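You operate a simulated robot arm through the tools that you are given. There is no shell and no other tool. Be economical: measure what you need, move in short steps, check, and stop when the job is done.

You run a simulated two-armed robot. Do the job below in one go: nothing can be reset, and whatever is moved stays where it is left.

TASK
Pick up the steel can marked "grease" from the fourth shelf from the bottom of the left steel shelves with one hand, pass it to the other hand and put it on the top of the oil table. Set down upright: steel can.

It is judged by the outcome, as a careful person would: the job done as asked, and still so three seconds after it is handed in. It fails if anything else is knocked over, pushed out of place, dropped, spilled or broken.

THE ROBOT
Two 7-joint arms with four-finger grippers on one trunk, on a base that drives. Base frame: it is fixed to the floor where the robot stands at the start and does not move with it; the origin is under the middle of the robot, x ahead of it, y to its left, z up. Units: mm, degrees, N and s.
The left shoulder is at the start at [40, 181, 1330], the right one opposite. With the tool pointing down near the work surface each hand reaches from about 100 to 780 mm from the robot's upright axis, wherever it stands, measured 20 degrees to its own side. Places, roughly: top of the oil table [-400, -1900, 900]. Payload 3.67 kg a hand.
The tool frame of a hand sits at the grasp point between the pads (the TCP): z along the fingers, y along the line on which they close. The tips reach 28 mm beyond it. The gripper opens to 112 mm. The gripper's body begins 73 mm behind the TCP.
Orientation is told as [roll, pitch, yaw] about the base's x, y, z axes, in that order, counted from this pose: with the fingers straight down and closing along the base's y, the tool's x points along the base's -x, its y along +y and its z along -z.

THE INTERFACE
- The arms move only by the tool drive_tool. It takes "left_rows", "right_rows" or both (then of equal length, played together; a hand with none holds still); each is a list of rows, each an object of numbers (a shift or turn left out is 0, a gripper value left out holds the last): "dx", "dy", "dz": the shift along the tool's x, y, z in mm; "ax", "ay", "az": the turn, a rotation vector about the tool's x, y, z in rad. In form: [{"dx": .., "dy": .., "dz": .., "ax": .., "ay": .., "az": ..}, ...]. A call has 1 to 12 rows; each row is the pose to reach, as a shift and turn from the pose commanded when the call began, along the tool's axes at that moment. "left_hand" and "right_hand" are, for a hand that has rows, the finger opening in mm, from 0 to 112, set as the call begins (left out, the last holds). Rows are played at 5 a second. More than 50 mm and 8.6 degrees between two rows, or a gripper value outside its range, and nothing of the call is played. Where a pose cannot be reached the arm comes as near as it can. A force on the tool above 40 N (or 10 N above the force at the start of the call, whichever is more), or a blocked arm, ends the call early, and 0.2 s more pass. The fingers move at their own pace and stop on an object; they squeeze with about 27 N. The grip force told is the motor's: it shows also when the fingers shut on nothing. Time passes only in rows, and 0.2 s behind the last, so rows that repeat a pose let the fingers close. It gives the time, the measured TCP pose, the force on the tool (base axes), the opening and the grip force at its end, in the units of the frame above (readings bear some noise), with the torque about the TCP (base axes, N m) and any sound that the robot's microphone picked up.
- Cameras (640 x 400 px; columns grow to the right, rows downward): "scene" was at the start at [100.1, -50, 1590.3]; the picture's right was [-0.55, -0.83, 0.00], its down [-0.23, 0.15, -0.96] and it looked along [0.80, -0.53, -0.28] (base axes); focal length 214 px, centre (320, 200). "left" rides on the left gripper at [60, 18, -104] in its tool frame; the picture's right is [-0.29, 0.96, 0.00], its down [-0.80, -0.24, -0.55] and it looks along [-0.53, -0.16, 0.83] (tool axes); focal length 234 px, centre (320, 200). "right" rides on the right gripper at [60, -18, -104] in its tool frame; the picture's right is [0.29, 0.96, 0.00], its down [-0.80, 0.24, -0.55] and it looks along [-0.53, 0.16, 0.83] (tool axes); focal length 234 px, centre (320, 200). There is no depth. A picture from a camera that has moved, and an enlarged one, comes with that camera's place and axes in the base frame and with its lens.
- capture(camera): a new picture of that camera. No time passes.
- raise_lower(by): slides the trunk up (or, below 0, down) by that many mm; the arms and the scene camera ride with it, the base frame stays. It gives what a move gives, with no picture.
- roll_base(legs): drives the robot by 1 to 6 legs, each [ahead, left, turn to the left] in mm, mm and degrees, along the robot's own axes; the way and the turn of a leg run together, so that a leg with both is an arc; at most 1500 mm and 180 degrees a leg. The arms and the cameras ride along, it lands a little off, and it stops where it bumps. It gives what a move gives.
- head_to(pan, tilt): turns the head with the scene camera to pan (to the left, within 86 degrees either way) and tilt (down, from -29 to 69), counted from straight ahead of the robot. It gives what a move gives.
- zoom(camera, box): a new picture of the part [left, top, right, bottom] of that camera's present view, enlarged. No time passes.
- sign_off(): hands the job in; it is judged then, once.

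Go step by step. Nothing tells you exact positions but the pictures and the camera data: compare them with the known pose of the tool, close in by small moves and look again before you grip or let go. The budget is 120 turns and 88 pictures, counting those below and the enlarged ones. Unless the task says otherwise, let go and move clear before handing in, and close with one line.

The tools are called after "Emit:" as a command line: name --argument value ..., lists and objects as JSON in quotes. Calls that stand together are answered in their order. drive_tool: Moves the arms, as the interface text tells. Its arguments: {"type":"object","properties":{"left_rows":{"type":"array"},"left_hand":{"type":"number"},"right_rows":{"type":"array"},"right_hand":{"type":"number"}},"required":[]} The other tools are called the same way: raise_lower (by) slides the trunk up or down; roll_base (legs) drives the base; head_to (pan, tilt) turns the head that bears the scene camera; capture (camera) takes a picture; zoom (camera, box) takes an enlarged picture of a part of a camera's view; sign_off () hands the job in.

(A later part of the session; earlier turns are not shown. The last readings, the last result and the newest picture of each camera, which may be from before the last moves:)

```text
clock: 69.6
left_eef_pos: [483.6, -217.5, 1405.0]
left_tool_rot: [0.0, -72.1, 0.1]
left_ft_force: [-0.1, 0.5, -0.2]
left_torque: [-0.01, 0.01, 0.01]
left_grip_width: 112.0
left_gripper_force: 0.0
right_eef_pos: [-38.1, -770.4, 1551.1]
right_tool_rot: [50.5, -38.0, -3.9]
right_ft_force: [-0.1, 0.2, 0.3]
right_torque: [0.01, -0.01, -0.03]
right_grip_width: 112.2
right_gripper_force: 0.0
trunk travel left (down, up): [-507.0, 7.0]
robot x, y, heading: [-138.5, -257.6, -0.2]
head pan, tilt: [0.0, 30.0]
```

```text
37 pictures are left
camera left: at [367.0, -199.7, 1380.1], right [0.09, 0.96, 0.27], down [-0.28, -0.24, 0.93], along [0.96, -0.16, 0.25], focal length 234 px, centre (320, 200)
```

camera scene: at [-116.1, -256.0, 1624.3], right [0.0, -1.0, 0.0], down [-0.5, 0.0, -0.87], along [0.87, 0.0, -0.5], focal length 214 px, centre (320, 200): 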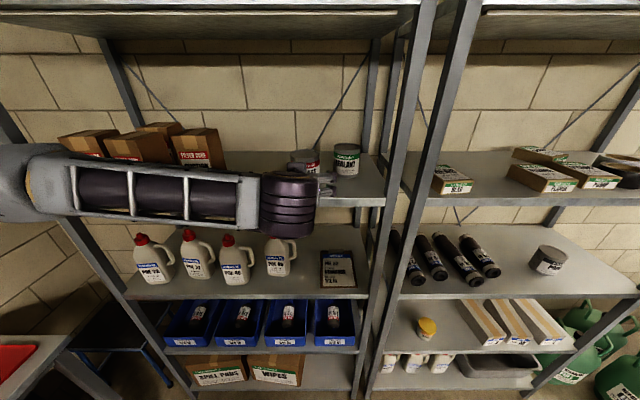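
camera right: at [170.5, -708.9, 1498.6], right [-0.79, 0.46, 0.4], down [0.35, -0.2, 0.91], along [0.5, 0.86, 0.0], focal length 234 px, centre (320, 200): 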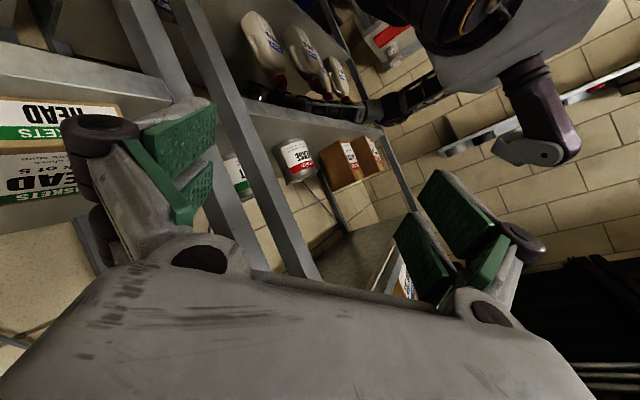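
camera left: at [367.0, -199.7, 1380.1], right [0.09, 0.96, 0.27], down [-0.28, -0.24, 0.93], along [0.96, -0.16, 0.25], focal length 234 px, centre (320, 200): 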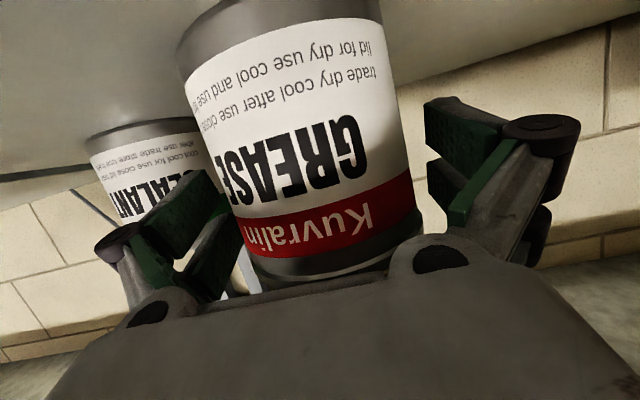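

The can is between the pads. Closing.

Emit:
drive_tool --left_rows '[{"dy": -2}, {"dy": -2}, {"dy": -2}, {"dy": -2}]' --left_hand 60

Emit:
drive_tool --left_rows '[{"dy": 0}, {"dy": 0}]' --left_hand 40

Emit:
capture --camera "left"

```text
clock: 70.6
left_eef_pos: [486.8, -218.5, 1405.1]
left_tool_rot: [0.1, -71.9, 0.0]
left_ft_force: [-0.2, 0.6, -0.7]
left_torque: [0.08, -0.11, 0.01]
left_grip_width: 84.6
left_gripper_force: 27.3
right_eef_pos: [-36.5, -769.5, 1550.6]
right_tool_rot: [50.6, -37.9, -3.9]
right_ft_force: [0.1, 0.2, -0.4]
right_torque: [-0.02, -0.01, -0.01]
right_grip_width: 112.2
right_gripper_force: 0.1
trunk travel left (down, up): [-507.0, 7.0]
robot x, y, heading: [-134.1, -254.1, 0.3]
head pan, tilt: [0.0, 30.0]
```

```text
clock: 71.2
left_eef_pos: [488.3, -217.4, 1406.0]
left_tool_rot: [0.0, -72.0, 0.1]
left_ft_force: [-0.4, 0.8, 0.0]
left_torque: [0.09, -0.06, -0.05]
left_grip_width: 84.7
left_gripper_force: 27.3
right_eef_pos: [-36.3, -768.9, 1550.8]
right_tool_rot: [50.5, -37.9, -3.8]
right_ft_force: [-0.8, 0.5, 0.3]
right_torque: [-0.01, 0.01, -0.03]
right_grip_width: 112.0
right_gripper_force: 0.0
trunk travel left (down, up): [-507.0, 7.0]
robot x, y, heading: [-138.2, -253.6, -0.1]
head pan, tilt: [0.0, 30.0]
```

```text
36 pictures are left
camera left: at [369.2, -201.2, 1378.9], right [0.09, 0.96, 0.27], down [-0.28, -0.24, 0.93], along [0.96, -0.16, 0.25], focal length 234 px, centre (320, 200)
```

left: 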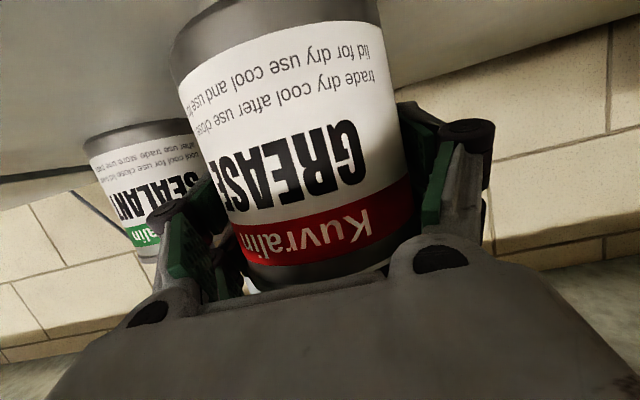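

Gripped at 84.7 mm. I'll lift straight up 35 mm.

Emit:
drive_tool --left_rows '[{"dx": -9.5, "dz": -3.1}, {"dx": -19, "dz": -6.2}, {"dx": -33, "dz": -10.8}, {"dx": -33, "dz": -10.8}]'

Emit:
capture --camera "left"

```text
clock: 72.2
left_eef_pos: [485.8, -218.1, 1439.2]
left_tool_rot: [0.0, -71.9, 0.2]
left_ft_force: [0.0, -0.6, -5.4]
left_torque: [-0.04, -0.04, -0.01]
left_grip_width: 84.9
left_gripper_force: 27.0
right_eef_pos: [-35.3, -769.3, 1551.0]
right_tool_rot: [50.5, -37.9, -3.7]
right_ft_force: [-0.4, -0.3, 0.4]
right_torque: [0.01, -0.01, -0.02]
right_grip_width: 111.9
right_gripper_force: 0.0
trunk travel left (down, up): [-507.0, 7.0]
robot x, y, heading: [-136.1, -258.9, -0.1]
head pan, tilt: [0.0, 30.0]
```

```text
35 pictures are left
camera left: at [369.2, -201.5, 1413.7], right [0.09, 0.96, 0.27], down [-0.28, -0.24, 0.93], along [0.96, -0.16, 0.25], focal length 234 px, centre (320, 200)
```

left: 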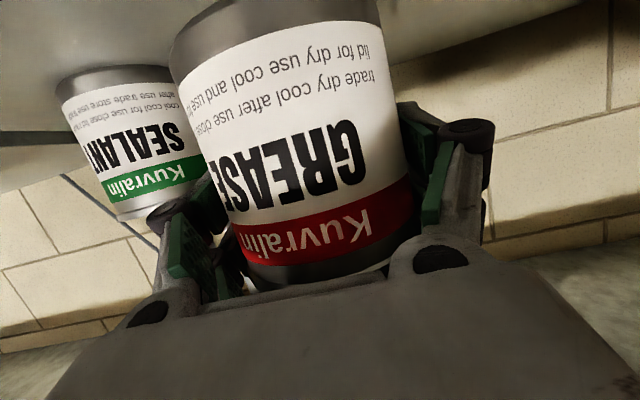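

Lifted cleanly, at about 0.55 kg. I'll back away from the shelves.

Emit:
roll_base --legs '[[-250, 0, 0], [-250, 0, 0]]'

Emit:
head_to --pan -80 --tilt 20

Emit:
capture --camera "scene"

```text
clock: 75.5
left_eef_pos: [-5.7, -216.2, 1438.9]
left_tool_rot: [0.0, -71.7, 0.6]
left_ft_force: [0.0, 0.0, -5.0]
left_torque: [0.02, -0.02, 0.02]
left_grip_width: 84.7
left_gripper_force: 26.4
right_eef_pos: [-524.2, -770.0, 1551.3]
right_tool_rot: [50.5, -37.8, -3.4]
right_ft_force: [1.3, 0.0, 0.0]
right_torque: [0.02, 0.02, -0.01]
right_grip_width: 111.9
right_gripper_force: 0.0
trunk travel left (down, up): [-507.0, 7.0]
robot x, y, heading: [-634.6, -257.5, 0.6]
head pan, tilt: [0.0, 30.0]
```

```text
clock: 77.0
left_eef_pos: [-8.4, -215.5, 1438.3]
left_tool_rot: [0.0, -71.8, 0.5]
left_ft_force: [-0.9, 0.4, -4.1]
left_torque: [0.01, -0.05, -0.01]
left_grip_width: 84.7
left_gripper_force: 26.7
right_eef_pos: [-526.1, -771.3, 1550.2]
right_tool_rot: [50.5, -37.8, -3.4]
right_ft_force: [0.1, 0.3, -0.1]
right_torque: [0.02, -0.02, 0.01]
right_grip_width: 112.2
right_gripper_force: 0.1
trunk travel left (down, up): [-507.0, 7.0]
robot x, y, heading: [-629.5, -255.4, 0.6]
head pan, tilt: [-80.0, 20.0]
```

```text
34 pictures are left
camera scene: at [-592.6, -348.9, 1640.3], right [-0.98, -0.18, 0.0], down [-0.06, 0.34, -0.94], along [0.17, -0.92, -0.34], focal length 214 px, centre (320, 200)
```

scene: 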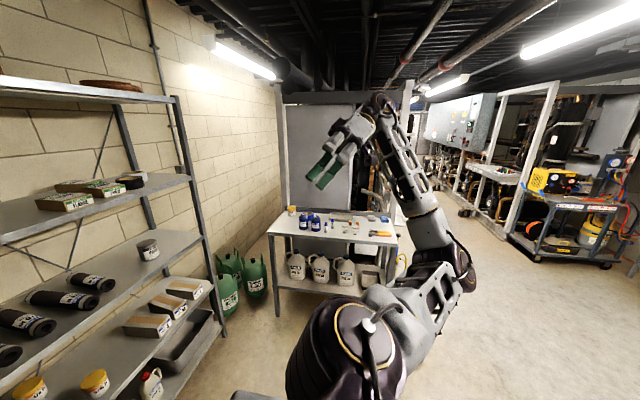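

The oil table is visible to the right. For the handover the right hand will take the can from above (fingers down, closing along x) while the left holds it from behind. I'll bring the right hand to a fingers-down pose in front first.

Emit:
drive_tool --right_rows '[{"dx": -15, "dy": -5, "dz": 42, "ax": 0.083, "ay": 0.064, "az": 0.024}, {"dx": -30, "dy": -11, "dz": 84, "ax": 0.166, "ay": 0.128, "az": 0.047}, {"dx": -46, "dy": -16, "dz": 126, "ax": 0.248, "ay": 0.192, "az": 0.071}, {"dx": -61, "dy": -21, "dz": 168, "ax": 0.331, "ay": 0.256, "az": 0.095}, {"dx": -76, "dy": -27, "dz": 210, "ax": 0.414, "ay": 0.32, "az": 0.118}, {"dx": -91, "dy": -32, "dz": 252, "ax": 0.497, "ay": 0.384, "az": 0.142}, {"dx": -107, "dy": -37, "dz": 294, "ax": 0.58, "ay": 0.448, "az": 0.166}, {"dx": -122, "dy": -43, "dz": 336, "ax": 0.662, "ay": 0.512, "az": 0.189}, {"dx": -137, "dy": -48, "dz": 378, "ax": 0.745, "ay": 0.576, "az": 0.213}, {"dx": -152, "dy": -53.5, "dz": 419, "ax": 0.828, "ay": 0.64, "az": 0.237}, {"dx": -152, "dy": -53.5, "dz": 419, "ax": 0.828, "ay": 0.64, "az": 0.237}]'

```text
clock: 79.5
left_eef_pos: [-9.4, -217.0, 1439.4]
left_tool_rot: [0.4, -71.9, 0.2]
left_ft_force: [-0.3, -0.4, -5.1]
left_torque: [-0.01, -0.06, 0.07]
left_grip_width: 84.4
left_gripper_force: 26.6
right_eef_pos: [-199.6, -502.1, 1400.1]
right_tool_rot: [0.1, -0.1, 0.0]
right_ft_force: [-0.3, -0.6, 0.1]
right_torque: [0.02, -0.01, 0.04]
right_grip_width: 112.1
right_gripper_force: 0.1
trunk travel left (down, up): [-507.0, 7.0]
robot x, y, heading: [-628.2, -257.8, 0.5]
head pan, tilt: [-80.0, 20.0]
```

Reached exactly. Now I'll yaw the right hand to about -80° and bring the left hand with the can in front, lower and central.

Emit:
drive_tool --right_rows '[{"az": 0.14}, {"az": 0.28}, {"az": 0.42}, {"az": 0.56}, {"az": 0.7}, {"az": 0.84}, {"az": 0.98}, {"az": 1.12}, {"az": 1.26}, {"az": 1.4}, {"az": 1.4}]' --left_rows '[{"dx": 30, "dy": -10, "dz": -6}, {"dx": 60, "dy": -20, "dz": -12}, {"dx": 91, "dy": -30, "dz": -18}, {"dx": 121, "dy": -40, "dz": -24}, {"dx": 151, "dy": -50, "dz": -29}, {"dx": 181, "dy": -60, "dz": -35}, {"dx": 211, "dy": -71, "dz": -41}, {"dx": 242, "dy": -81, "dz": -47}, {"dx": 272, "dy": -91, "dz": -53}, {"dx": 302, "dy": -101, "dz": -58.6}, {"dx": 302, "dy": -101, "dz": -58.6}]'

Emit:
head_to --pan -10 --tilt 40

Emit:
capture --camera "scene"

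Emit:
capture --camera "right"

```text
clock: 81.8
left_eef_pos: [-155.4, -318.6, 1170.7]
left_tool_rot: [-0.1, -71.8, 0.7]
left_ft_force: [0.2, 0.5, -4.8]
left_torque: [0.0, 0.0, -0.02]
left_grip_width: 84.7
left_gripper_force: 27.4
right_eef_pos: [-202.3, -500.0, 1402.6]
right_tool_rot: [0.1, 0.0, -80.3]
right_ft_force: [-0.1, 0.0, 1.1]
right_torque: [-0.06, 0.0, -0.06]
right_grip_width: 111.8
right_gripper_force: 0.1
trunk travel left (down, up): [-507.0, 7.0]
robot x, y, heading: [-627.6, -257.1, 0.3]
head pan, tilt: [-80.0, 20.0]
```

```text
clock: 83.3
left_eef_pos: [-155.5, -318.2, 1171.6]
left_tool_rot: [0.1, -71.8, 0.5]
left_ft_force: [-0.2, -0.4, -4.4]
left_torque: [0.03, -0.01, 0.02]
left_grip_width: 84.6
left_gripper_force: 26.3
right_eef_pos: [-201.0, -501.1, 1400.0]
right_tool_rot: [0.1, -0.1, -80.3]
right_ft_force: [0.3, 0.2, 1.3]
right_torque: [-0.03, 0.0, 0.0]
right_grip_width: 112.1
right_gripper_force: 0.0
trunk travel left (down, up): [-507.0, 7.0]
robot x, y, heading: [-633.9, -259.2, 0.3]
head pan, tilt: [-10.0, 40.0]
```

```text
33 pictures are left
camera scene: at [-525.1, -271.6, 1608.9], right [-0.17, -0.99, 0.0], down [-0.63, 0.11, -0.77], along [0.75, -0.13, -0.64], focal length 214 px, centre (320, 200)
```

scene: 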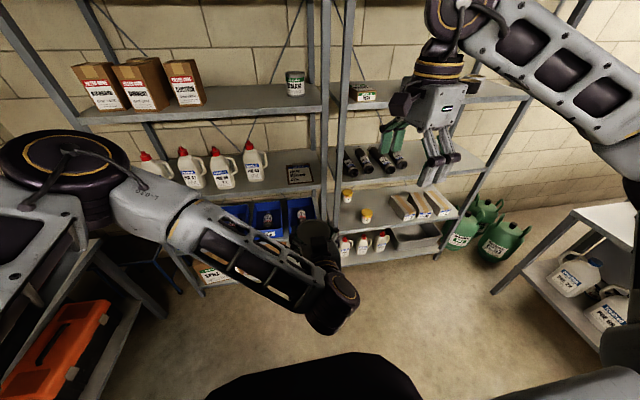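

```text
32 pictures are left
camera right: at [-229.8, -445.3, 1506.7], right [0.89, 0.45, 0.0], down [0.37, -0.75, 0.55], along [0.25, -0.49, -0.83], focal length 234 px, centre (320, 200)
```

right: 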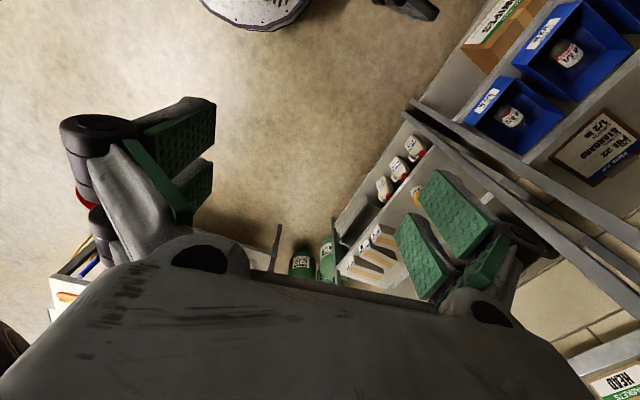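

The right hand's orientation works. I'll move it above the can and check with its camera.

Emit:
drive_tool --right_rows '[{"dx": 35, "dy": 14, "dz": 20}, {"dx": 69, "dy": 28, "dz": 40}, {"dx": 104, "dy": 42, "dz": 60}, {"dx": 138, "dy": 56, "dz": 80}, {"dx": 172.7, "dy": 70.1, "dz": 100}, {"dx": 172.7, "dy": 70.1, "dz": 100}]' --right_hand 102

Emit:
capture --camera "right"

Emit:
capture --camera "scene"

```text
clock: 84.7
left_eef_pos: [-155.5, -319.4, 1171.8]
left_tool_rot: [0.2, -72.0, 0.3]
left_ft_force: [-0.8, -0.6, -5.1]
left_torque: [-0.01, -0.05, 0.01]
left_grip_width: 84.4
left_gripper_force: 26.9
right_eef_pos: [-162.1, -317.7, 1301.9]
right_tool_rot: [0.1, 0.2, -80.2]
right_ft_force: [-0.2, -0.4, 0.1]
right_torque: [-0.02, 0.0, 0.0]
right_grip_width: 101.8
right_gripper_force: 0.1
trunk travel left (down, up): [-507.0, 7.0]
robot x, y, heading: [-631.1, -257.7, 0.5]
head pan, tilt: [-10.0, 40.0]
```

```text
31 pictures are left
camera right: at [-190.5, -262.3, 1407.5], right [0.89, 0.45, 0.0], down [0.37, -0.75, 0.55], along [0.25, -0.49, -0.83], focal length 234 px, centre (320, 200)
```

right: 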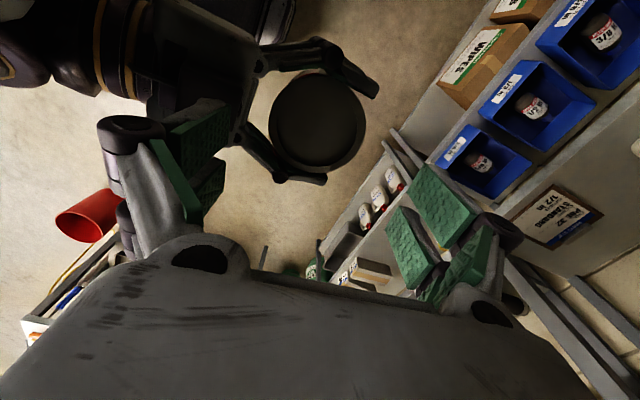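

```text
30 pictures are left
camera scene: at [-526.0, -272.6, 1609.0], right [-0.17, -0.99, 0.0], down [-0.63, 0.11, -0.77], along [0.76, -0.13, -0.64], focal length 214 px, centre (320, 200)
```

scene: 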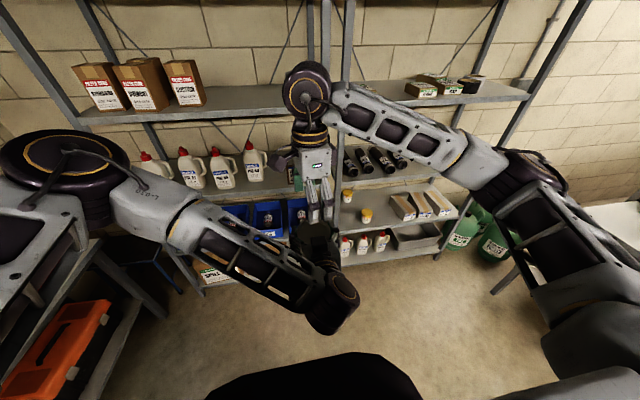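

The can sits under the right hand, with its axis near (-165, -316). Only about 17 mm separates the can from the left palm, so one right finger must slip into that gap. I'll descend to just above the rim and look.

Emit:
drive_tool --right_rows '[{"dz": 22}, {"dz": 44}, {"dz": 62}, {"dz": 62}]' --right_hand 100

Emit:
capture --camera "right"

Emit:
capture --camera "left"

```text
clock: 85.5
left_eef_pos: [-156.3, -316.8, 1164.4]
left_tool_rot: [1.6, -71.1, -0.8]
left_ft_force: [-1.1, -0.6, -9.0]
left_torque: [-0.04, -0.42, 0.01]
left_grip_width: 84.3
left_gripper_force: 26.9
right_eef_pos: [-161.7, -316.3, 1246.7]
right_tool_rot: [0.4, 0.4, -80.0]
right_ft_force: [1.2, 0.2, 4.4]
right_torque: [0.03, 0.26, 0.01]
right_grip_width: 103.5
right_gripper_force: 1.8
trunk travel left (down, up): [-507.0, 7.0]
robot x, y, heading: [-629.1, -261.7, 0.7]
head pan, tilt: [-10.0, 40.0]
stopped in row 4 (left hand): the force on the tool passed its limit at 54 N (the readings are from after the stop); the commanded pose is now the measured one
```

```text
29 pictures are left
camera right: at [-191.3, -261.5, 1352.0], right [0.89, 0.45, 0.01], down [0.37, -0.75, 0.55], along [0.25, -0.49, -0.83], focal length 234 px, centre (320, 200)
```

right: 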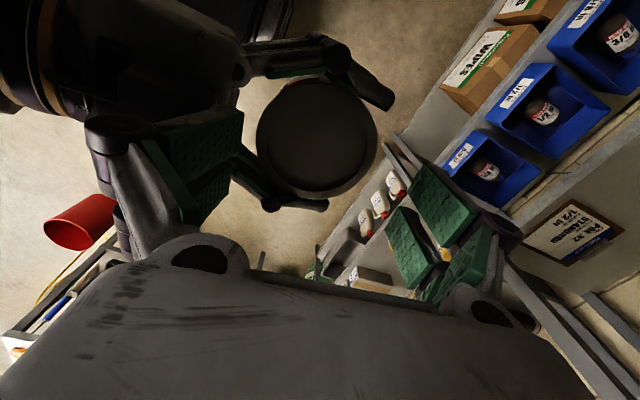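

```text
28 pictures are left
camera left: at [-274.9, -300.1, 1140.1], right [0.08, 0.96, 0.28], down [-0.26, -0.25, 0.93], along [0.96, -0.15, 0.23], focal length 234 px, centre (320, 200)
```

left: 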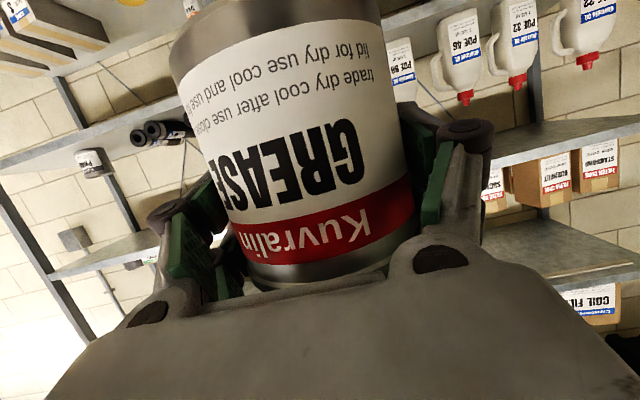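

The right finger landed on the left palm: the can sits too deep in the left hand. The safe fix is to set the can back on its shelf spot and regrip it with the fingertips. I'll retract the right hand up and away first, then return the left.

Emit:
drive_tool --right_rows '[{"dz": -40}, {"dz": -80}, {"dx": -30, "dy": -12, "dz": -110}, {"dx": -65, "dy": -26, "dz": -140}, {"dx": -100, "dy": -40, "dz": -153}, {"dx": -135, "dy": -55, "dz": -153}, {"dx": -170, "dy": -70, "dz": -153}]' --right_hand 112

Emit:
drive_tool --left_rows '[{"dx": -38, "dy": 12, "dz": 6, "ax": 0.01, "ay": -0.01}, {"dx": -77, "dy": 25, "dz": 12, "ax": 0.0147, "ay": -0.0157, "az": -0.0045}, {"dx": -115, "dy": 38, "dz": 19, "ax": 0.0147, "ay": -0.0157, "az": -0.0045}, {"dx": -154, "dy": 50, "dz": 25, "ax": 0.0147, "ay": -0.0157, "az": -0.0045}, {"dx": -192, "dy": 63, "dz": 32, "ax": 0.0147, "ay": -0.0157, "az": -0.0045}, {"dx": -231, "dy": 76, "dz": 38, "ax": 0.0147, "ay": -0.0157, "az": -0.0045}, {"dx": -270, "dy": 88, "dz": 45, "ax": 0.0147, "ay": -0.0157, "az": -0.0045}, {"dx": -308, "dy": 101, "dz": 51, "ax": 0.0147, "ay": -0.0157, "az": -0.0045}, {"dx": -308, "dy": 101, "dz": 51, "ax": 0.0147, "ay": -0.0157, "az": -0.0045}]'

Emit:
capture --camera "left"

```text
clock: 87.1
left_eef_pos: [-158.1, -318.4, 1166.2]
left_tool_rot: [1.6, -71.3, -0.8]
left_ft_force: [-0.9, 0.1, -4.6]
left_torque: [-0.02, -0.03, 0.01]
left_grip_width: 84.4
left_gripper_force: 27.4
right_eef_pos: [-203.9, -499.5, 1399.6]
right_tool_rot: [0.3, 0.3, -79.9]
right_ft_force: [0.1, -0.3, 0.4]
right_torque: [0.03, -0.03, 0.03]
right_grip_width: 112.2
right_gripper_force: 0.0
trunk travel left (down, up): [-507.0, 7.0]
robot x, y, heading: [-629.4, -257.1, 0.7]
head pan, tilt: [-10.0, 40.0]
```

```text
clock: 89.1
left_eef_pos: [-6.6, -216.5, 1441.6]
left_tool_rot: [-0.3, -72.3, 0.1]
left_ft_force: [0.0, 0.0, -4.9]
left_torque: [0.01, -0.04, 0.0]
left_grip_width: 84.5
left_gripper_force: 26.7
right_eef_pos: [-202.2, -497.4, 1400.1]
right_tool_rot: [0.3, 0.4, -80.1]
right_ft_force: [-0.4, -0.5, -0.7]
right_torque: [-0.04, -0.01, 0.02]
right_grip_width: 112.1
right_gripper_force: 0.1
trunk travel left (down, up): [-507.0, 7.0]
robot x, y, heading: [-635.3, -261.6, 0.5]
head pan, tilt: [-10.0, 40.0]
```

```text
27 pictures are left
camera left: at [-125.1, -198.2, 1414.9], right [0.09, 0.96, 0.27], down [-0.28, -0.24, 0.93], along [0.95, -0.16, 0.25], focal length 234 px, centre (320, 200)
```

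left: 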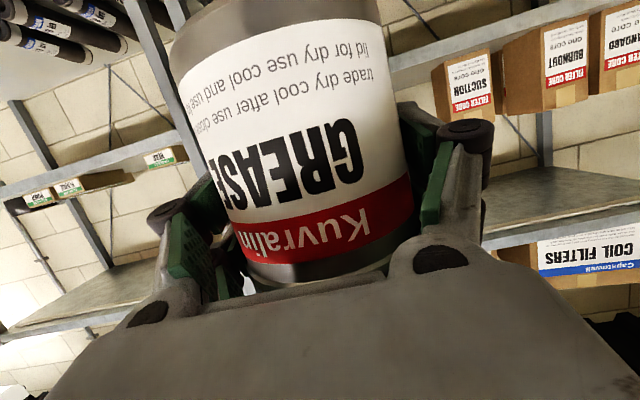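

The can's grip is unchanged. I'll pull the right hand back and drive to the shelf again.

Emit:
drive_tool --right_rows '[{"dx": 6, "dy": -37}, {"dx": 12, "dy": -74}, {"dx": 19, "dy": -111}, {"dx": 25, "dy": -148}]'

Emit:
roll_base --legs '[[300, 0, -0.5], [180, 0, 0]]'

Emit:
capture --camera "left"

```text
clock: 90.1
left_eef_pos: [-9.0, -215.9, 1441.3]
left_tool_rot: [-0.4, -72.2, 0.3]
left_ft_force: [0.8, -0.2, -5.0]
left_torque: [-0.02, 0.01, 0.0]
left_grip_width: 84.1
left_gripper_force: 27.3
right_eef_pos: [-355.1, -496.3, 1397.7]
right_tool_rot: [0.3, 0.4, -80.0]
right_ft_force: [-0.8, -0.1, -0.4]
right_torque: [0.0, -0.04, -0.01]
right_grip_width: 112.1
right_gripper_force: 0.0
trunk travel left (down, up): [-507.0, 7.0]
robot x, y, heading: [-626.8, -256.2, 0.6]
head pan, tilt: [-10.0, 40.0]
```

```text
clock: 93.3
left_eef_pos: [466.5, -227.4, 1445.4]
left_tool_rot: [-0.4, -72.4, -0.8]
left_ft_force: [-1.4, 0.3, -4.3]
left_torque: [-0.03, 0.0, -0.01]
left_grip_width: 84.3
left_gripper_force: 27.5
right_eef_pos: [116.6, -502.4, 1398.2]
right_tool_rot: [0.6, 0.4, -80.9]
right_ft_force: [-0.9, -0.3, -0.2]
right_torque: [0.02, -0.06, 0.02]
right_grip_width: 112.0
right_gripper_force: 0.1
trunk travel left (down, up): [-507.0, 7.0]
robot x, y, heading: [-151.6, -263.5, -0.8]
head pan, tilt: [-10.0, 40.0]
```

```text
26 pictures are left
camera left: at [349.5, -207.7, 1416.9], right [0.11, 0.96, 0.27], down [-0.29, -0.23, 0.93], along [0.95, -0.18, 0.25], focal length 234 px, centre (320, 200)
```

left: 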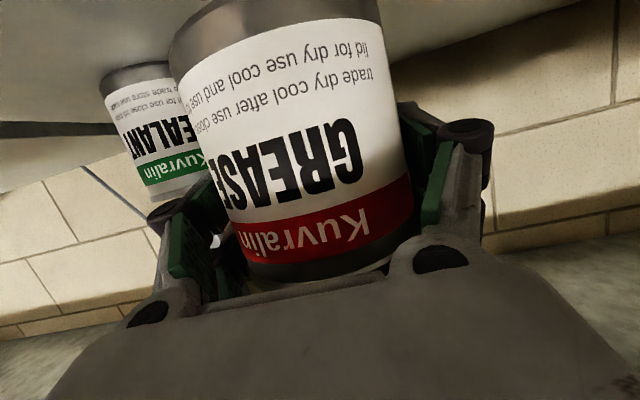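

Emit:
drive_tool --left_rows '[{"dx": 12, "dy": 6, "dz": 4}, {"dx": 24, "dy": 12, "dz": 7.6}, {"dx": 33, "dy": 12, "dz": 10.4}, {"dx": 36, "dy": 12, "dz": 11.4}, {"dx": 38.5, "dy": 12, "dz": 12.2}]'

```text
clock: 94.5
left_eef_pos: [470.8, -215.6, 1404.7]
left_tool_rot: [-0.7, -72.7, -0.4]
left_ft_force: [3.7, -0.3, 16.5]
left_torque: [0.09, -0.05, -0.29]
left_grip_width: 84.5
left_gripper_force: 27.1
right_eef_pos: [122.1, -503.3, 1398.2]
right_tool_rot: [0.4, 0.3, -80.9]
right_ft_force: [-0.6, 0.7, -0.7]
right_torque: [0.01, -0.03, 0.0]
right_grip_width: 111.9
right_gripper_force: 0.1
trunk travel left (down, up): [-507.0, 7.0]
robot x, y, heading: [-151.8, -262.3, -0.6]
head pan, tilt: [-10.0, 40.0]
```

Contact: the can rests on the shelf. I'll open, check, then back off 23 mm for a fingertip grip.

Emit:
drive_tool --left_rows '[{"dx": 0}, {"dx": 0}, {"dx": -1}, {"dx": -1}]' --left_hand 106

Emit:
drive_tool --left_rows '[{"dx": 2, "dz": -7}, {"dx": 4, "dz": -14}, {"dx": 6, "dz": -22}, {"dx": 6, "dz": -22}]'

Emit:
capture --camera "left"

```text
clock: 95.5
left_eef_pos: [472.3, -215.3, 1402.5]
left_tool_rot: [-0.3, -72.1, -0.7]
left_ft_force: [-0.7, 0.9, -0.1]
left_torque: [0.0, 0.0, 0.02]
left_grip_width: 105.6
left_gripper_force: 0.1
right_eef_pos: [120.9, -502.5, 1397.5]
right_tool_rot: [0.4, 0.4, -80.9]
right_ft_force: [0.3, 0.2, -0.1]
right_torque: [-0.03, 0.0, 0.01]
right_grip_width: 112.1
right_gripper_force: 0.2
trunk travel left (down, up): [-507.0, 7.0]
robot x, y, heading: [-153.9, -259.9, -0.6]
head pan, tilt: [-10.0, 40.0]
```

```text
clock: 96.5
left_eef_pos: [449.4, -215.2, 1402.5]
left_tool_rot: [-0.4, -72.0, -0.6]
left_ft_force: [0.4, 0.0, 0.1]
left_torque: [0.0, 0.01, 0.01]
left_grip_width: 106.0
left_gripper_force: 0.0
right_eef_pos: [122.6, -502.9, 1398.1]
right_tool_rot: [0.4, 0.4, -80.9]
right_ft_force: [0.0, 0.4, -0.6]
right_torque: [-0.02, 0.01, -0.01]
right_grip_width: 112.0
right_gripper_force: 0.0
trunk travel left (down, up): [-507.0, 7.0]
robot x, y, heading: [-155.3, -259.0, -0.7]
head pan, tilt: [-10.0, 40.0]
```

```text
25 pictures are left
camera left: at [331.6, -194.7, 1376.2], right [0.11, 0.96, 0.27], down [-0.29, -0.23, 0.93], along [0.95, -0.18, 0.25], focal length 234 px, centre (320, 200)
```

left: 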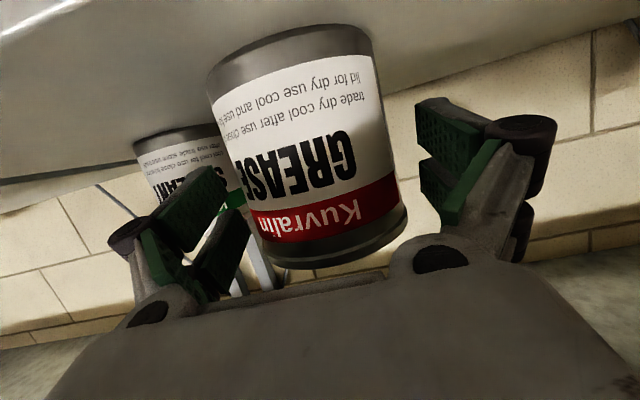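

The can axis is now about 13 mm ahead of the TCP, still within the pads. Closing, then lifting.

Emit:
drive_tool --left_rows '[{"dx": 0}, {"dx": 0}, {"dx": 0}, {"dx": 0}]' --left_hand 45

Emit:
drive_tool --left_rows '[{"dx": -10, "dz": -3.1}, {"dx": -20, "dz": -6.2}, {"dx": -36, "dz": -11.5}, {"dx": -36, "dz": -11.5}]'

Emit:
capture --camera "left"

```text
clock: 97.5
left_eef_pos: [449.3, -213.9, 1402.6]
left_tool_rot: [-0.3, -72.2, -0.8]
left_ft_force: [0.3, 0.3, 1.9]
left_torque: [0.34, -0.02, -0.01]
left_grip_width: 84.8
left_gripper_force: 27.1
right_eef_pos: [122.1, -503.5, 1398.9]
right_tool_rot: [0.4, 0.5, -80.8]
right_ft_force: [-0.7, -0.1, 1.0]
right_torque: [0.01, 0.0, -0.01]
right_grip_width: 111.8
right_gripper_force: 0.0
trunk travel left (down, up): [-507.0, 7.0]
robot x, y, heading: [-152.8, -259.6, -0.5]
head pan, tilt: [-10.0, 40.0]
```

```text
clock: 98.5
left_eef_pos: [448.5, -213.7, 1439.8]
left_tool_rot: [-0.4, -72.1, -0.9]
left_ft_force: [0.0, 0.9, -4.2]
left_torque: [-0.02, 0.09, 0.01]
left_grip_width: 84.4
left_gripper_force: 27.2
right_eef_pos: [122.4, -502.9, 1396.8]
right_tool_rot: [0.4, 0.3, -80.9]
right_ft_force: [0.0, -0.3, -0.1]
right_torque: [0.0, -0.04, 0.01]
right_grip_width: 111.8
right_gripper_force: 0.1
trunk travel left (down, up): [-507.0, 7.0]
robot x, y, heading: [-152.7, -261.9, -0.7]
head pan, tilt: [-10.0, 40.0]
```

```text
24 pictures are left
camera left: at [331.4, -194.9, 1413.4], right [0.11, 0.96, 0.27], down [-0.29, -0.23, 0.93], along [0.95, -0.18, 0.25], focal length 234 px, centre (320, 200)
```

left: 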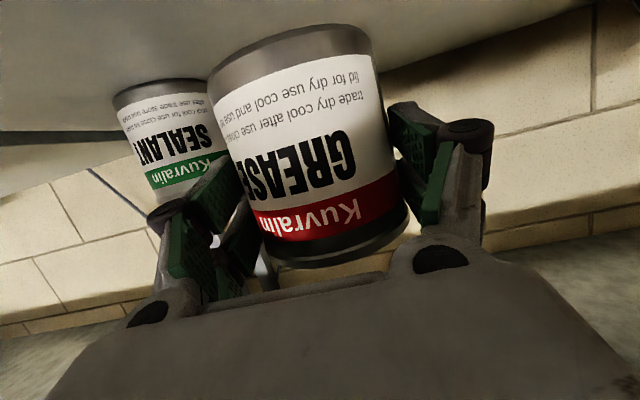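

Fingertip grip holds. I'll back out and bring the can to the handover spot.

Emit:
roll_base --legs '[[-250, 0, 0.4], [-240, 0, 0.4]]'

Emit:
drive_tool --left_rows '[{"dx": 30, "dy": -10, "dz": -6}, {"dx": 60, "dy": -20, "dz": -12}, {"dx": 91, "dy": -30, "dz": -18}, {"dx": 121, "dy": -40, "dz": -24}, {"dx": 151, "dy": -50, "dz": -29}, {"dx": 181, "dy": -60, "dz": -35}, {"dx": 211, "dy": -71, "dz": -41}, {"dx": 242, "dy": -81, "dz": -47}, {"dx": 272, "dy": -91, "dz": -53}, {"dx": 302, "dy": -101, "dz": -58.6}, {"dx": 302, "dy": -101, "dz": -58.6}]'

```text
clock: 101.8
left_eef_pos: [-40.9, -204.2, 1440.4]
left_tool_rot: [-0.4, -72.1, 0.0]
left_ft_force: [0.9, -0.6, -4.8]
left_torque: [-0.03, 0.1, 0.0]
left_grip_width: 84.5
left_gripper_force: 27.4
right_eef_pos: [-362.7, -496.7, 1397.9]
right_tool_rot: [0.4, 0.4, -80.1]
right_ft_force: [0.2, 0.2, 0.0]
right_torque: [0.02, 0.03, 0.01]
right_grip_width: 111.9
right_gripper_force: 0.0
trunk travel left (down, up): [-507.0, 7.0]
robot x, y, heading: [-640.9, -259.8, 0.3]
head pan, tilt: [-10.0, 40.0]
```

```text
clock: 104.2
left_eef_pos: [-191.6, -304.6, 1170.4]
left_tool_rot: [-0.5, -72.0, 0.2]
left_ft_force: [-0.1, -0.6, -4.2]
left_torque: [-0.02, 0.06, -0.02]
left_grip_width: 84.4
left_gripper_force: 27.0
right_eef_pos: [-364.9, -496.2, 1397.8]
right_tool_rot: [0.3, 0.3, -80.3]
right_ft_force: [-0.5, 0.0, -0.6]
right_torque: [-0.05, -0.02, -0.02]
right_grip_width: 112.1
right_gripper_force: 0.0
trunk travel left (down, up): [-507.0, 7.0]
robot x, y, heading: [-640.4, -257.9, 0.0]
head pan, tilt: [-10.0, 40.0]
```

Emit:
drive_tool --right_rows '[{"dx": -8, "dy": 46}, {"dx": -16, "dy": 92}, {"dx": -24, "dy": 138}, {"dx": -31.6, "dy": 183}, {"dx": 16, "dy": 191}, {"dx": 63, "dy": 199}, {"dx": 110, "dy": 207}, {"dx": 157.5, "dy": 215.8}, {"dx": 157.5, "dy": 215.8, "dz": 40}, {"dx": 157.5, "dy": 215.8, "dz": 80}, {"dx": 157.5, "dy": 215.8, "dz": 98}, {"dx": 157.5, "dy": 215.8, "dz": 98}]' --right_hand 106

Emit:
capture --camera "right"

```text
clock: 106.8
left_eef_pos: [-193.3, -305.2, 1169.9]
left_tool_rot: [-0.3, -72.0, 0.0]
left_ft_force: [0.2, 0.3, -4.9]
left_torque: [0.0, 0.08, -0.04]
left_grip_width: 84.1
left_gripper_force: 27.3
right_eef_pos: [-179.2, -301.7, 1302.2]
right_tool_rot: [0.5, 0.4, -80.1]
right_ft_force: [0.4, -0.7, -0.3]
right_torque: [0.05, 0.01, 0.04]
right_grip_width: 106.0
right_gripper_force: 0.1
trunk travel left (down, up): [-507.0, 7.0]
robot x, y, heading: [-642.7, -259.2, 0.3]
head pan, tilt: [-10.0, 40.0]
```

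```text
23 pictures are left
camera right: at [-208.4, -248.4, 1406.9], right [0.89, 0.45, 0.01], down [0.37, -0.75, 0.55], along [0.25, -0.49, -0.83], focal length 234 px, centre (320, 200)
```

right: 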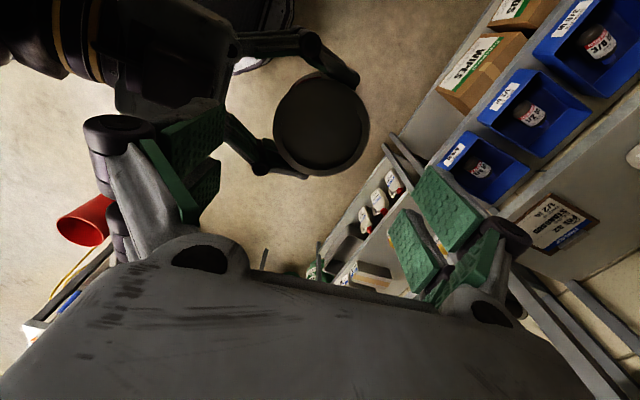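

Well aligned: can axis (-180, -299), hand (-179, -302). The gap to the left palm is now about 39 mm. Descending.

Emit:
drive_tool --right_rows '[{"dz": 25, "dx": 1}, {"dz": 50, "dx": 1}, {"dz": 70, "dx": 1}, {"dz": 88, "dx": 1}, {"dz": 106, "dx": 1}, {"dz": 123, "dx": 1}, {"dz": 123, "dx": 1}]'

Emit:
capture --camera "right"

Emit:
capture --camera "left"

```text
clock: 108.4
left_eef_pos: [-191.7, -304.4, 1171.1]
left_tool_rot: [-0.4, -72.1, 0.0]
left_ft_force: [-4.1, -7.6, -7.0]
left_torque: [0.36, -0.14, 0.24]
left_grip_width: 84.2
left_gripper_force: 26.4
right_eef_pos: [-178.4, -301.9, 1181.6]
right_tool_rot: [0.4, 0.3, -80.2]
right_ft_force: [3.5, 7.1, 2.4]
right_torque: [-0.32, 0.24, -0.33]
right_grip_width: 104.6
right_gripper_force: 0.0
trunk travel left (down, up): [-507.0, 7.0]
robot x, y, heading: [-643.8, -259.4, 0.2]
head pan, tilt: [-10.0, 40.0]
```

```text
22 pictures are left
camera right: at [-207.7, -246.7, 1285.4], right [0.89, 0.45, 0.01], down [0.37, -0.75, 0.55], along [0.25, -0.49, -0.84], focal length 234 px, centre (320, 200)
```

right: 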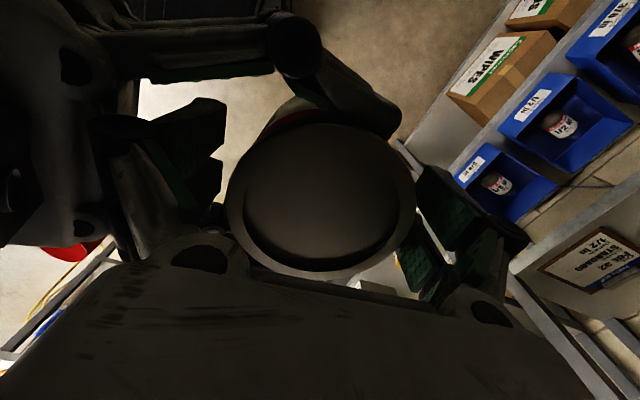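

```text
21 pictures are left
camera left: at [-309.5, -287.0, 1143.7], right [0.1, 0.96, 0.27], down [-0.28, -0.24, 0.93], along [0.95, -0.17, 0.25], focal length 234 px, centre (320, 200)
```

left: 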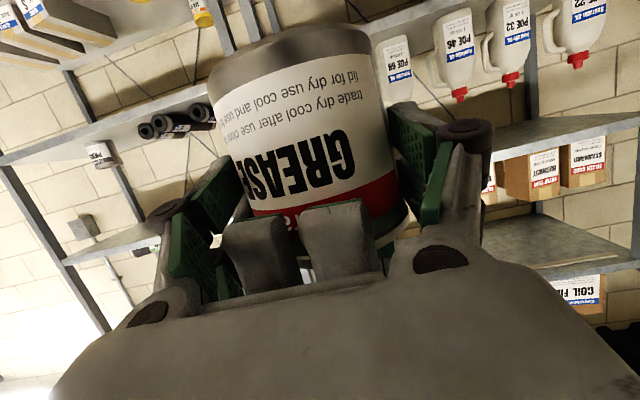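

The right fingers straddle the can, with slight contact against the left's right finger. I'll square the yaw to -90° and nudge left, then close.

Emit:
drive_tool --right_rows '[{"dx": 2, "az": 0.08}, {"dx": 3, "az": 0.16}, {"dx": 3, "az": 0.16}]'

Emit:
capture --camera "left"

```text
clock: 109.2
left_eef_pos: [-190.5, -306.1, 1169.3]
left_tool_rot: [-0.3, -72.1, 0.0]
left_ft_force: [-0.7, -0.4, -4.7]
left_torque: [0.01, 0.12, 0.0]
left_grip_width: 84.4
left_gripper_force: 26.8
right_eef_pos: [-179.0, -299.3, 1179.8]
right_tool_rot: [0.3, 0.4, -89.5]
right_ft_force: [0.1, -0.7, 0.8]
right_torque: [-0.01, 0.01, 0.0]
right_grip_width: 105.9
right_gripper_force: 0.0
trunk travel left (down, up): [-507.0, 7.0]
robot x, y, heading: [-643.2, -256.1, 0.4]
head pan, tilt: [-10.0, 40.0]
```

```text
20 pictures are left
camera left: at [-309.2, -287.0, 1143.7], right [0.09, 0.96, 0.27], down [-0.28, -0.24, 0.93], along [0.95, -0.16, 0.25], focal length 234 px, centre (320, 200)
```

left: 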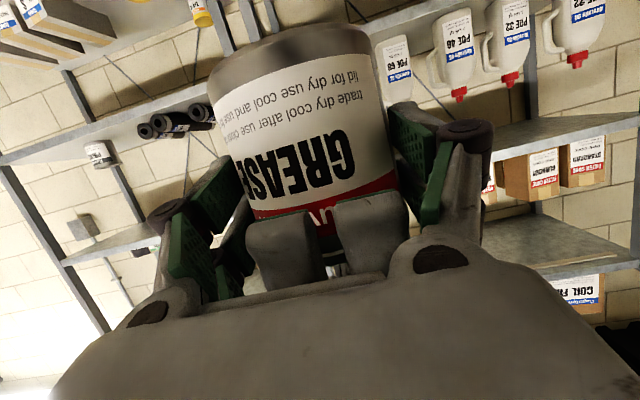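

Contact is gone and it's centred. Closing the right hand.

Emit:
drive_tool --right_rows '[{"dx": 0}, {"dx": 0}, {"dx": 0}, {"dx": 0}]' --right_hand 45

Emit:
capture --camera "left"

```text
clock: 110.2
left_eef_pos: [-191.6, -305.5, 1170.4]
left_tool_rot: [-0.5, -72.0, 0.0]
left_ft_force: [-13.8, -3.2, -7.8]
left_torque: [-0.28, 0.25, -0.35]
left_grip_width: 83.8
left_gripper_force: 26.6
right_eef_pos: [-178.1, -298.9, 1180.6]
right_tool_rot: [0.5, 0.4, -89.2]
right_ft_force: [12.9, 2.2, 3.7]
right_torque: [0.25, -0.22, 0.4]
right_grip_width: 84.3
right_gripper_force: 27.0
trunk travel left (down, up): [-507.0, 7.0]
robot x, y, heading: [-640.7, -257.7, -0.0]
head pan, tilt: [-10.0, 40.0]
```

```text
19 pictures are left
camera left: at [-309.9, -287.2, 1143.6], right [0.1, 0.96, 0.27], down [-0.28, -0.24, 0.93], along [0.95, -0.17, 0.25], focal length 234 px, centre (320, 200)
```

left: 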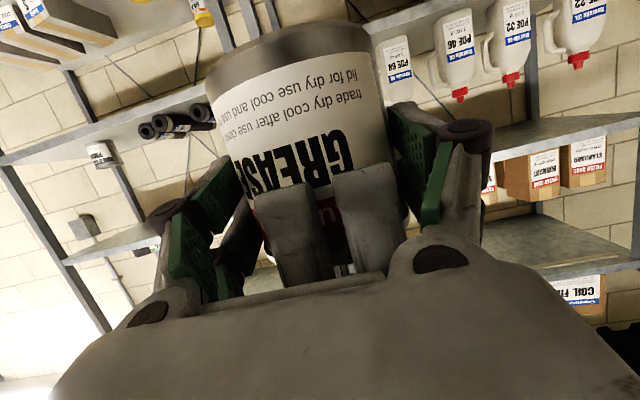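

Both hands hold it. Opening the left hand.

Emit:
drive_tool --left_rows '[{"dx": 0}, {"dx": 0}, {"dx": 0}]' --left_hand 112

Emit:
drive_tool --left_rows '[{"dx": 9, "dz": -28}, {"dx": 18, "dz": -57}, {"dx": 30, "dz": -95}, {"dx": 46, "dz": -142}, {"dx": 46, "dz": -142}]'

Emit:
capture --camera "left"

```text
clock: 111.0
left_eef_pos: [-191.7, -305.3, 1169.5]
left_tool_rot: [-0.5, -72.1, 0.2]
left_ft_force: [0.8, 0.1, -0.3]
left_torque: [-0.05, 0.0, 0.02]
left_grip_width: 111.9
left_gripper_force: 0.0
right_eef_pos: [-177.8, -299.4, 1179.3]
right_tool_rot: [0.3, 0.4, -89.2]
right_ft_force: [-0.4, -0.3, -0.5]
right_torque: [0.05, 0.0, 0.02]
right_grip_width: 84.2
right_gripper_force: 27.3
trunk travel left (down, up): [-507.0, 7.0]
robot x, y, heading: [-642.2, -260.4, 0.4]
head pan, tilt: [-10.0, 40.0]
```

```text
clock: 112.4
left_eef_pos: [-283.3, -272.2, 1182.4]
left_tool_rot: [-4.2, -75.3, 12.9]
left_ft_force: [-1.1, -0.1, -0.6]
left_torque: [0.0, 0.03, -0.01]
left_grip_width: 111.9
left_gripper_force: 0.0
right_eef_pos: [-179.0, -299.6, 1177.8]
right_tool_rot: [0.3, 0.4, -89.3]
right_ft_force: [-1.1, 0.2, 0.5]
right_torque: [0.09, -0.01, 0.01]
right_grip_width: 84.2
right_gripper_force: 26.9
trunk travel left (down, up): [-507.0, 7.0]
robot x, y, heading: [-640.7, -259.2, 0.0]
head pan, tilt: [-10.0, 40.0]
stopped in row 5 (left hand): the arm was blocked; the commanded pose is now the measured one
```

```text
18 pictures are left
camera left: at [-402.4, -273.2, 1149.1], right [-0.08, 0.96, 0.26], down [-0.3, -0.27, 0.92], along [0.95, -0.01, 0.31], focal length 234 px, centre (320, 200)
```

left: 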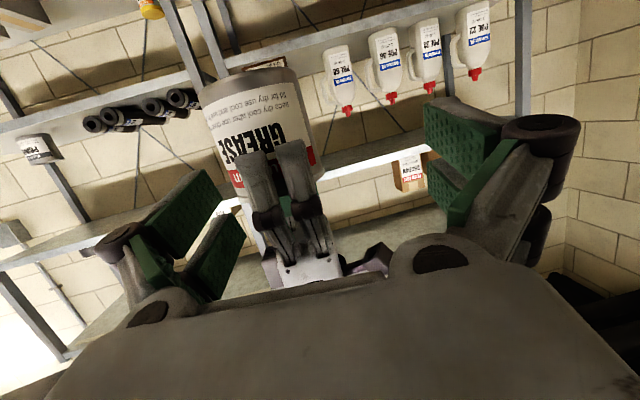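

The right hand holds the can alone. I'll move the left hand away to the left.

Emit:
drive_tool --left_rows '[{"dy": 40}, {"dy": 80}, {"dy": 120}, {"dy": 160}, {"dy": 200}]'

Emit:
capture --camera "scene"

```text
clock: 113.6
left_eef_pos: [-286.2, -136.4, 1107.6]
left_tool_rot: [-3.7, -75.1, 12.2]
left_ft_force: [0.7, 0.4, -0.3]
left_torque: [0.03, 0.05, 0.02]
left_grip_width: 112.0
left_gripper_force: 0.1
left hand out of reach, approached as far as the arm can: row 2, 3, 4, 5
right_eef_pos: [-178.0, -299.3, 1177.9]
right_tool_rot: [0.3, 0.3, -89.2]
right_ft_force: [-0.2, 0.0, 0.6]
right_torque: [0.02, -0.01, 0.01]
right_grip_width: 84.0
right_gripper_force: 27.2
trunk travel left (down, up): [-507.0, 7.0]
robot x, y, heading: [-640.9, -256.3, 0.2]
head pan, tilt: [-10.0, 40.0]
```

```text
17 pictures are left
camera scene: at [-536.4, -270.4, 1608.9], right [-0.17, -0.99, 0.0], down [-0.63, 0.11, -0.77], along [0.75, -0.13, -0.64], focal length 214 px, centre (320, 200)
```

scene: 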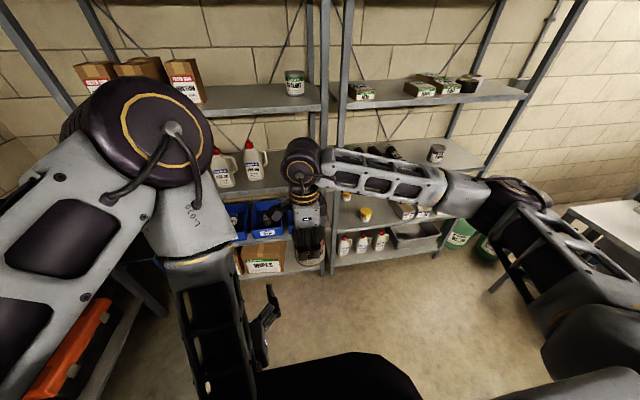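

Turning to face the oil table and taking a look.

Emit:
roll_base --legs '[[0, 0, -90]]'

Emit:
head_to --pan 20 --tilt 25

Emit:
capture --camera "scene"

```text
clock: 118.2
left_eef_pos: [-528.4, -617.6, 1107.5]
left_tool_rot: [-4.0, -75.3, -78.2]
left_ft_force: [0.3, 0.2, 0.3]
left_torque: [0.02, 0.03, -0.01]
left_grip_width: 112.0
left_gripper_force: 0.0
right_eef_pos: [-690.0, -722.5, 1179.6]
right_tool_rot: [0.4, 0.4, 179.9]
right_ft_force: [-0.6, -0.1, -0.2]
right_torque: [-0.01, -0.06, 0.0]
right_grip_width: 84.2
right_gripper_force: 26.8
trunk travel left (down, up): [-507.0, 7.0]
robot x, y, heading: [-644.0, -257.6, -90.5]
head pan, tilt: [-10.0, 40.0]
```

```text
clock: 119.2
left_eef_pos: [-528.4, -618.7, 1109.4]
left_tool_rot: [-4.0, -75.2, -78.2]
left_ft_force: [-0.6, -0.7, 0.5]
left_torque: [-0.02, 0.03, 0.04]
left_grip_width: 112.2
left_gripper_force: 0.1
right_eef_pos: [-690.7, -722.1, 1178.1]
right_tool_rot: [0.3, 0.5, 179.9]
right_ft_force: [0.3, 0.8, 0.3]
right_torque: [-0.03, -0.03, 0.01]
right_grip_width: 84.2
right_gripper_force: 27.0
trunk travel left (down, up): [-507.0, 7.0]
robot x, y, heading: [-642.8, -254.5, -90.3]
head pan, tilt: [20.0, 25.0]
```

```text
16 pictures are left
camera scene: at [-611.1, -364.4, 1632.2], right [-0.94, -0.33, 0.0], down [-0.14, 0.4, -0.91], along [0.3, -0.85, -0.42], focal length 214 px, centre (320, 200)
```

scene: 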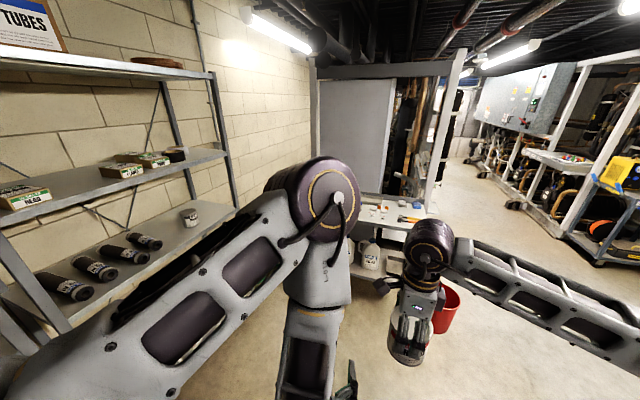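

The left arm blocks the view. I'll drop it lower and drive nearer to see the table top.

Emit:
drive_tool --left_rows '[{"dx": 40, "dy": 10, "dz": 10}, {"dx": 80, "dy": 20, "dz": 20}, {"dx": 120, "dy": 30, "dz": 30}, {"dx": 160, "dy": 40, "dz": 40}, {"dx": 195, "dy": 50, "dz": 50}]'

Emit:
roll_base --legs '[[500, 120, 0]]'

Emit:
head_to --pan 0 --tilt 32

Emit:
capture --camera "scene"

```text
clock: 120.4
left_eef_pos: [-565.2, -589.3, 1060.1]
left_tool_rot: [-4.0, -75.2, -78.1]
left_ft_force: [0.8, -0.7, -0.1]
left_torque: [0.02, -0.01, 0.0]
left_grip_width: 111.8
left_gripper_force: 0.1
left hand out of reach, approached as far as the arm can: row 1, 2, 3, 4, 5
right_eef_pos: [-689.5, -723.0, 1178.2]
right_tool_rot: [0.4, 0.4, 179.8]
right_ft_force: [-0.1, -0.7, -0.3]
right_torque: [0.01, 0.01, -0.01]
right_grip_width: 84.1
right_gripper_force: 26.9
trunk travel left (down, up): [-507.0, 7.0]
robot x, y, heading: [-644.3, -257.1, -90.4]
head pan, tilt: [20.0, 25.0]
```

```text
clock: 123.4
left_eef_pos: [-446.1, -1095.0, 1059.3]
left_tool_rot: [-3.9, -75.2, -77.9]
left_ft_force: [-0.7, -0.2, -0.3]
left_torque: [0.01, 0.01, -0.03]
left_grip_width: 112.0
left_gripper_force: 0.0
right_eef_pos: [-570.9, -1229.5, 1180.4]
right_tool_rot: [0.3, 0.4, -179.6]
right_ft_force: [0.0, -0.5, -0.5]
right_torque: [-0.01, -0.02, -0.02]
right_grip_width: 84.0
right_gripper_force: 26.6
trunk travel left (down, up): [-507.0, 7.0]
robot x, y, heading: [-528.4, -768.8, -90.0]
head pan, tilt: [20.0, 25.0]
```

```text
clock: 124.3
left_eef_pos: [-445.3, -1097.8, 1059.2]
left_tool_rot: [-3.9, -75.1, -77.7]
left_ft_force: [-0.1, 0.0, -0.3]
left_torque: [0.03, 0.0, -0.03]
left_grip_width: 111.7
left_gripper_force: 0.0
right_eef_pos: [-570.7, -1232.4, 1179.7]
right_tool_rot: [0.3, 0.4, -179.6]
right_ft_force: [-0.7, 0.1, -0.9]
right_torque: [0.0, 0.0, -0.02]
right_grip_width: 84.3
right_gripper_force: 26.8
trunk travel left (down, up): [-507.0, 7.0]
robot x, y, heading: [-524.9, -767.8, -90.0]
head pan, tilt: [0.0, 32.0]
```

```text
15 pictures are left
camera scene: at [-525.1, -875.8, 1621.1], right [-1.0, 0.0, 0.0], down [0.0, 0.53, -0.85], along [0.0, -0.85, -0.53], focal length 214 px, centre (320, 200)
```

scene: 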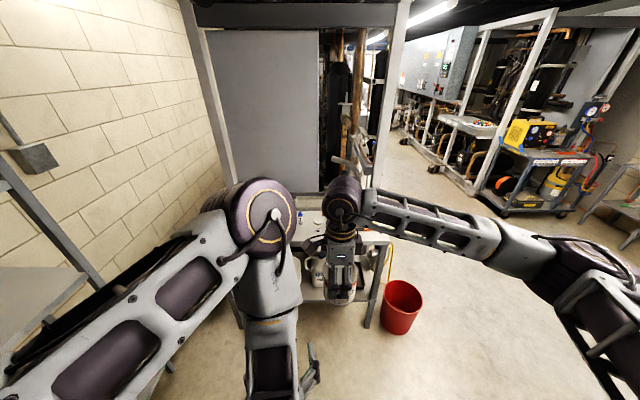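

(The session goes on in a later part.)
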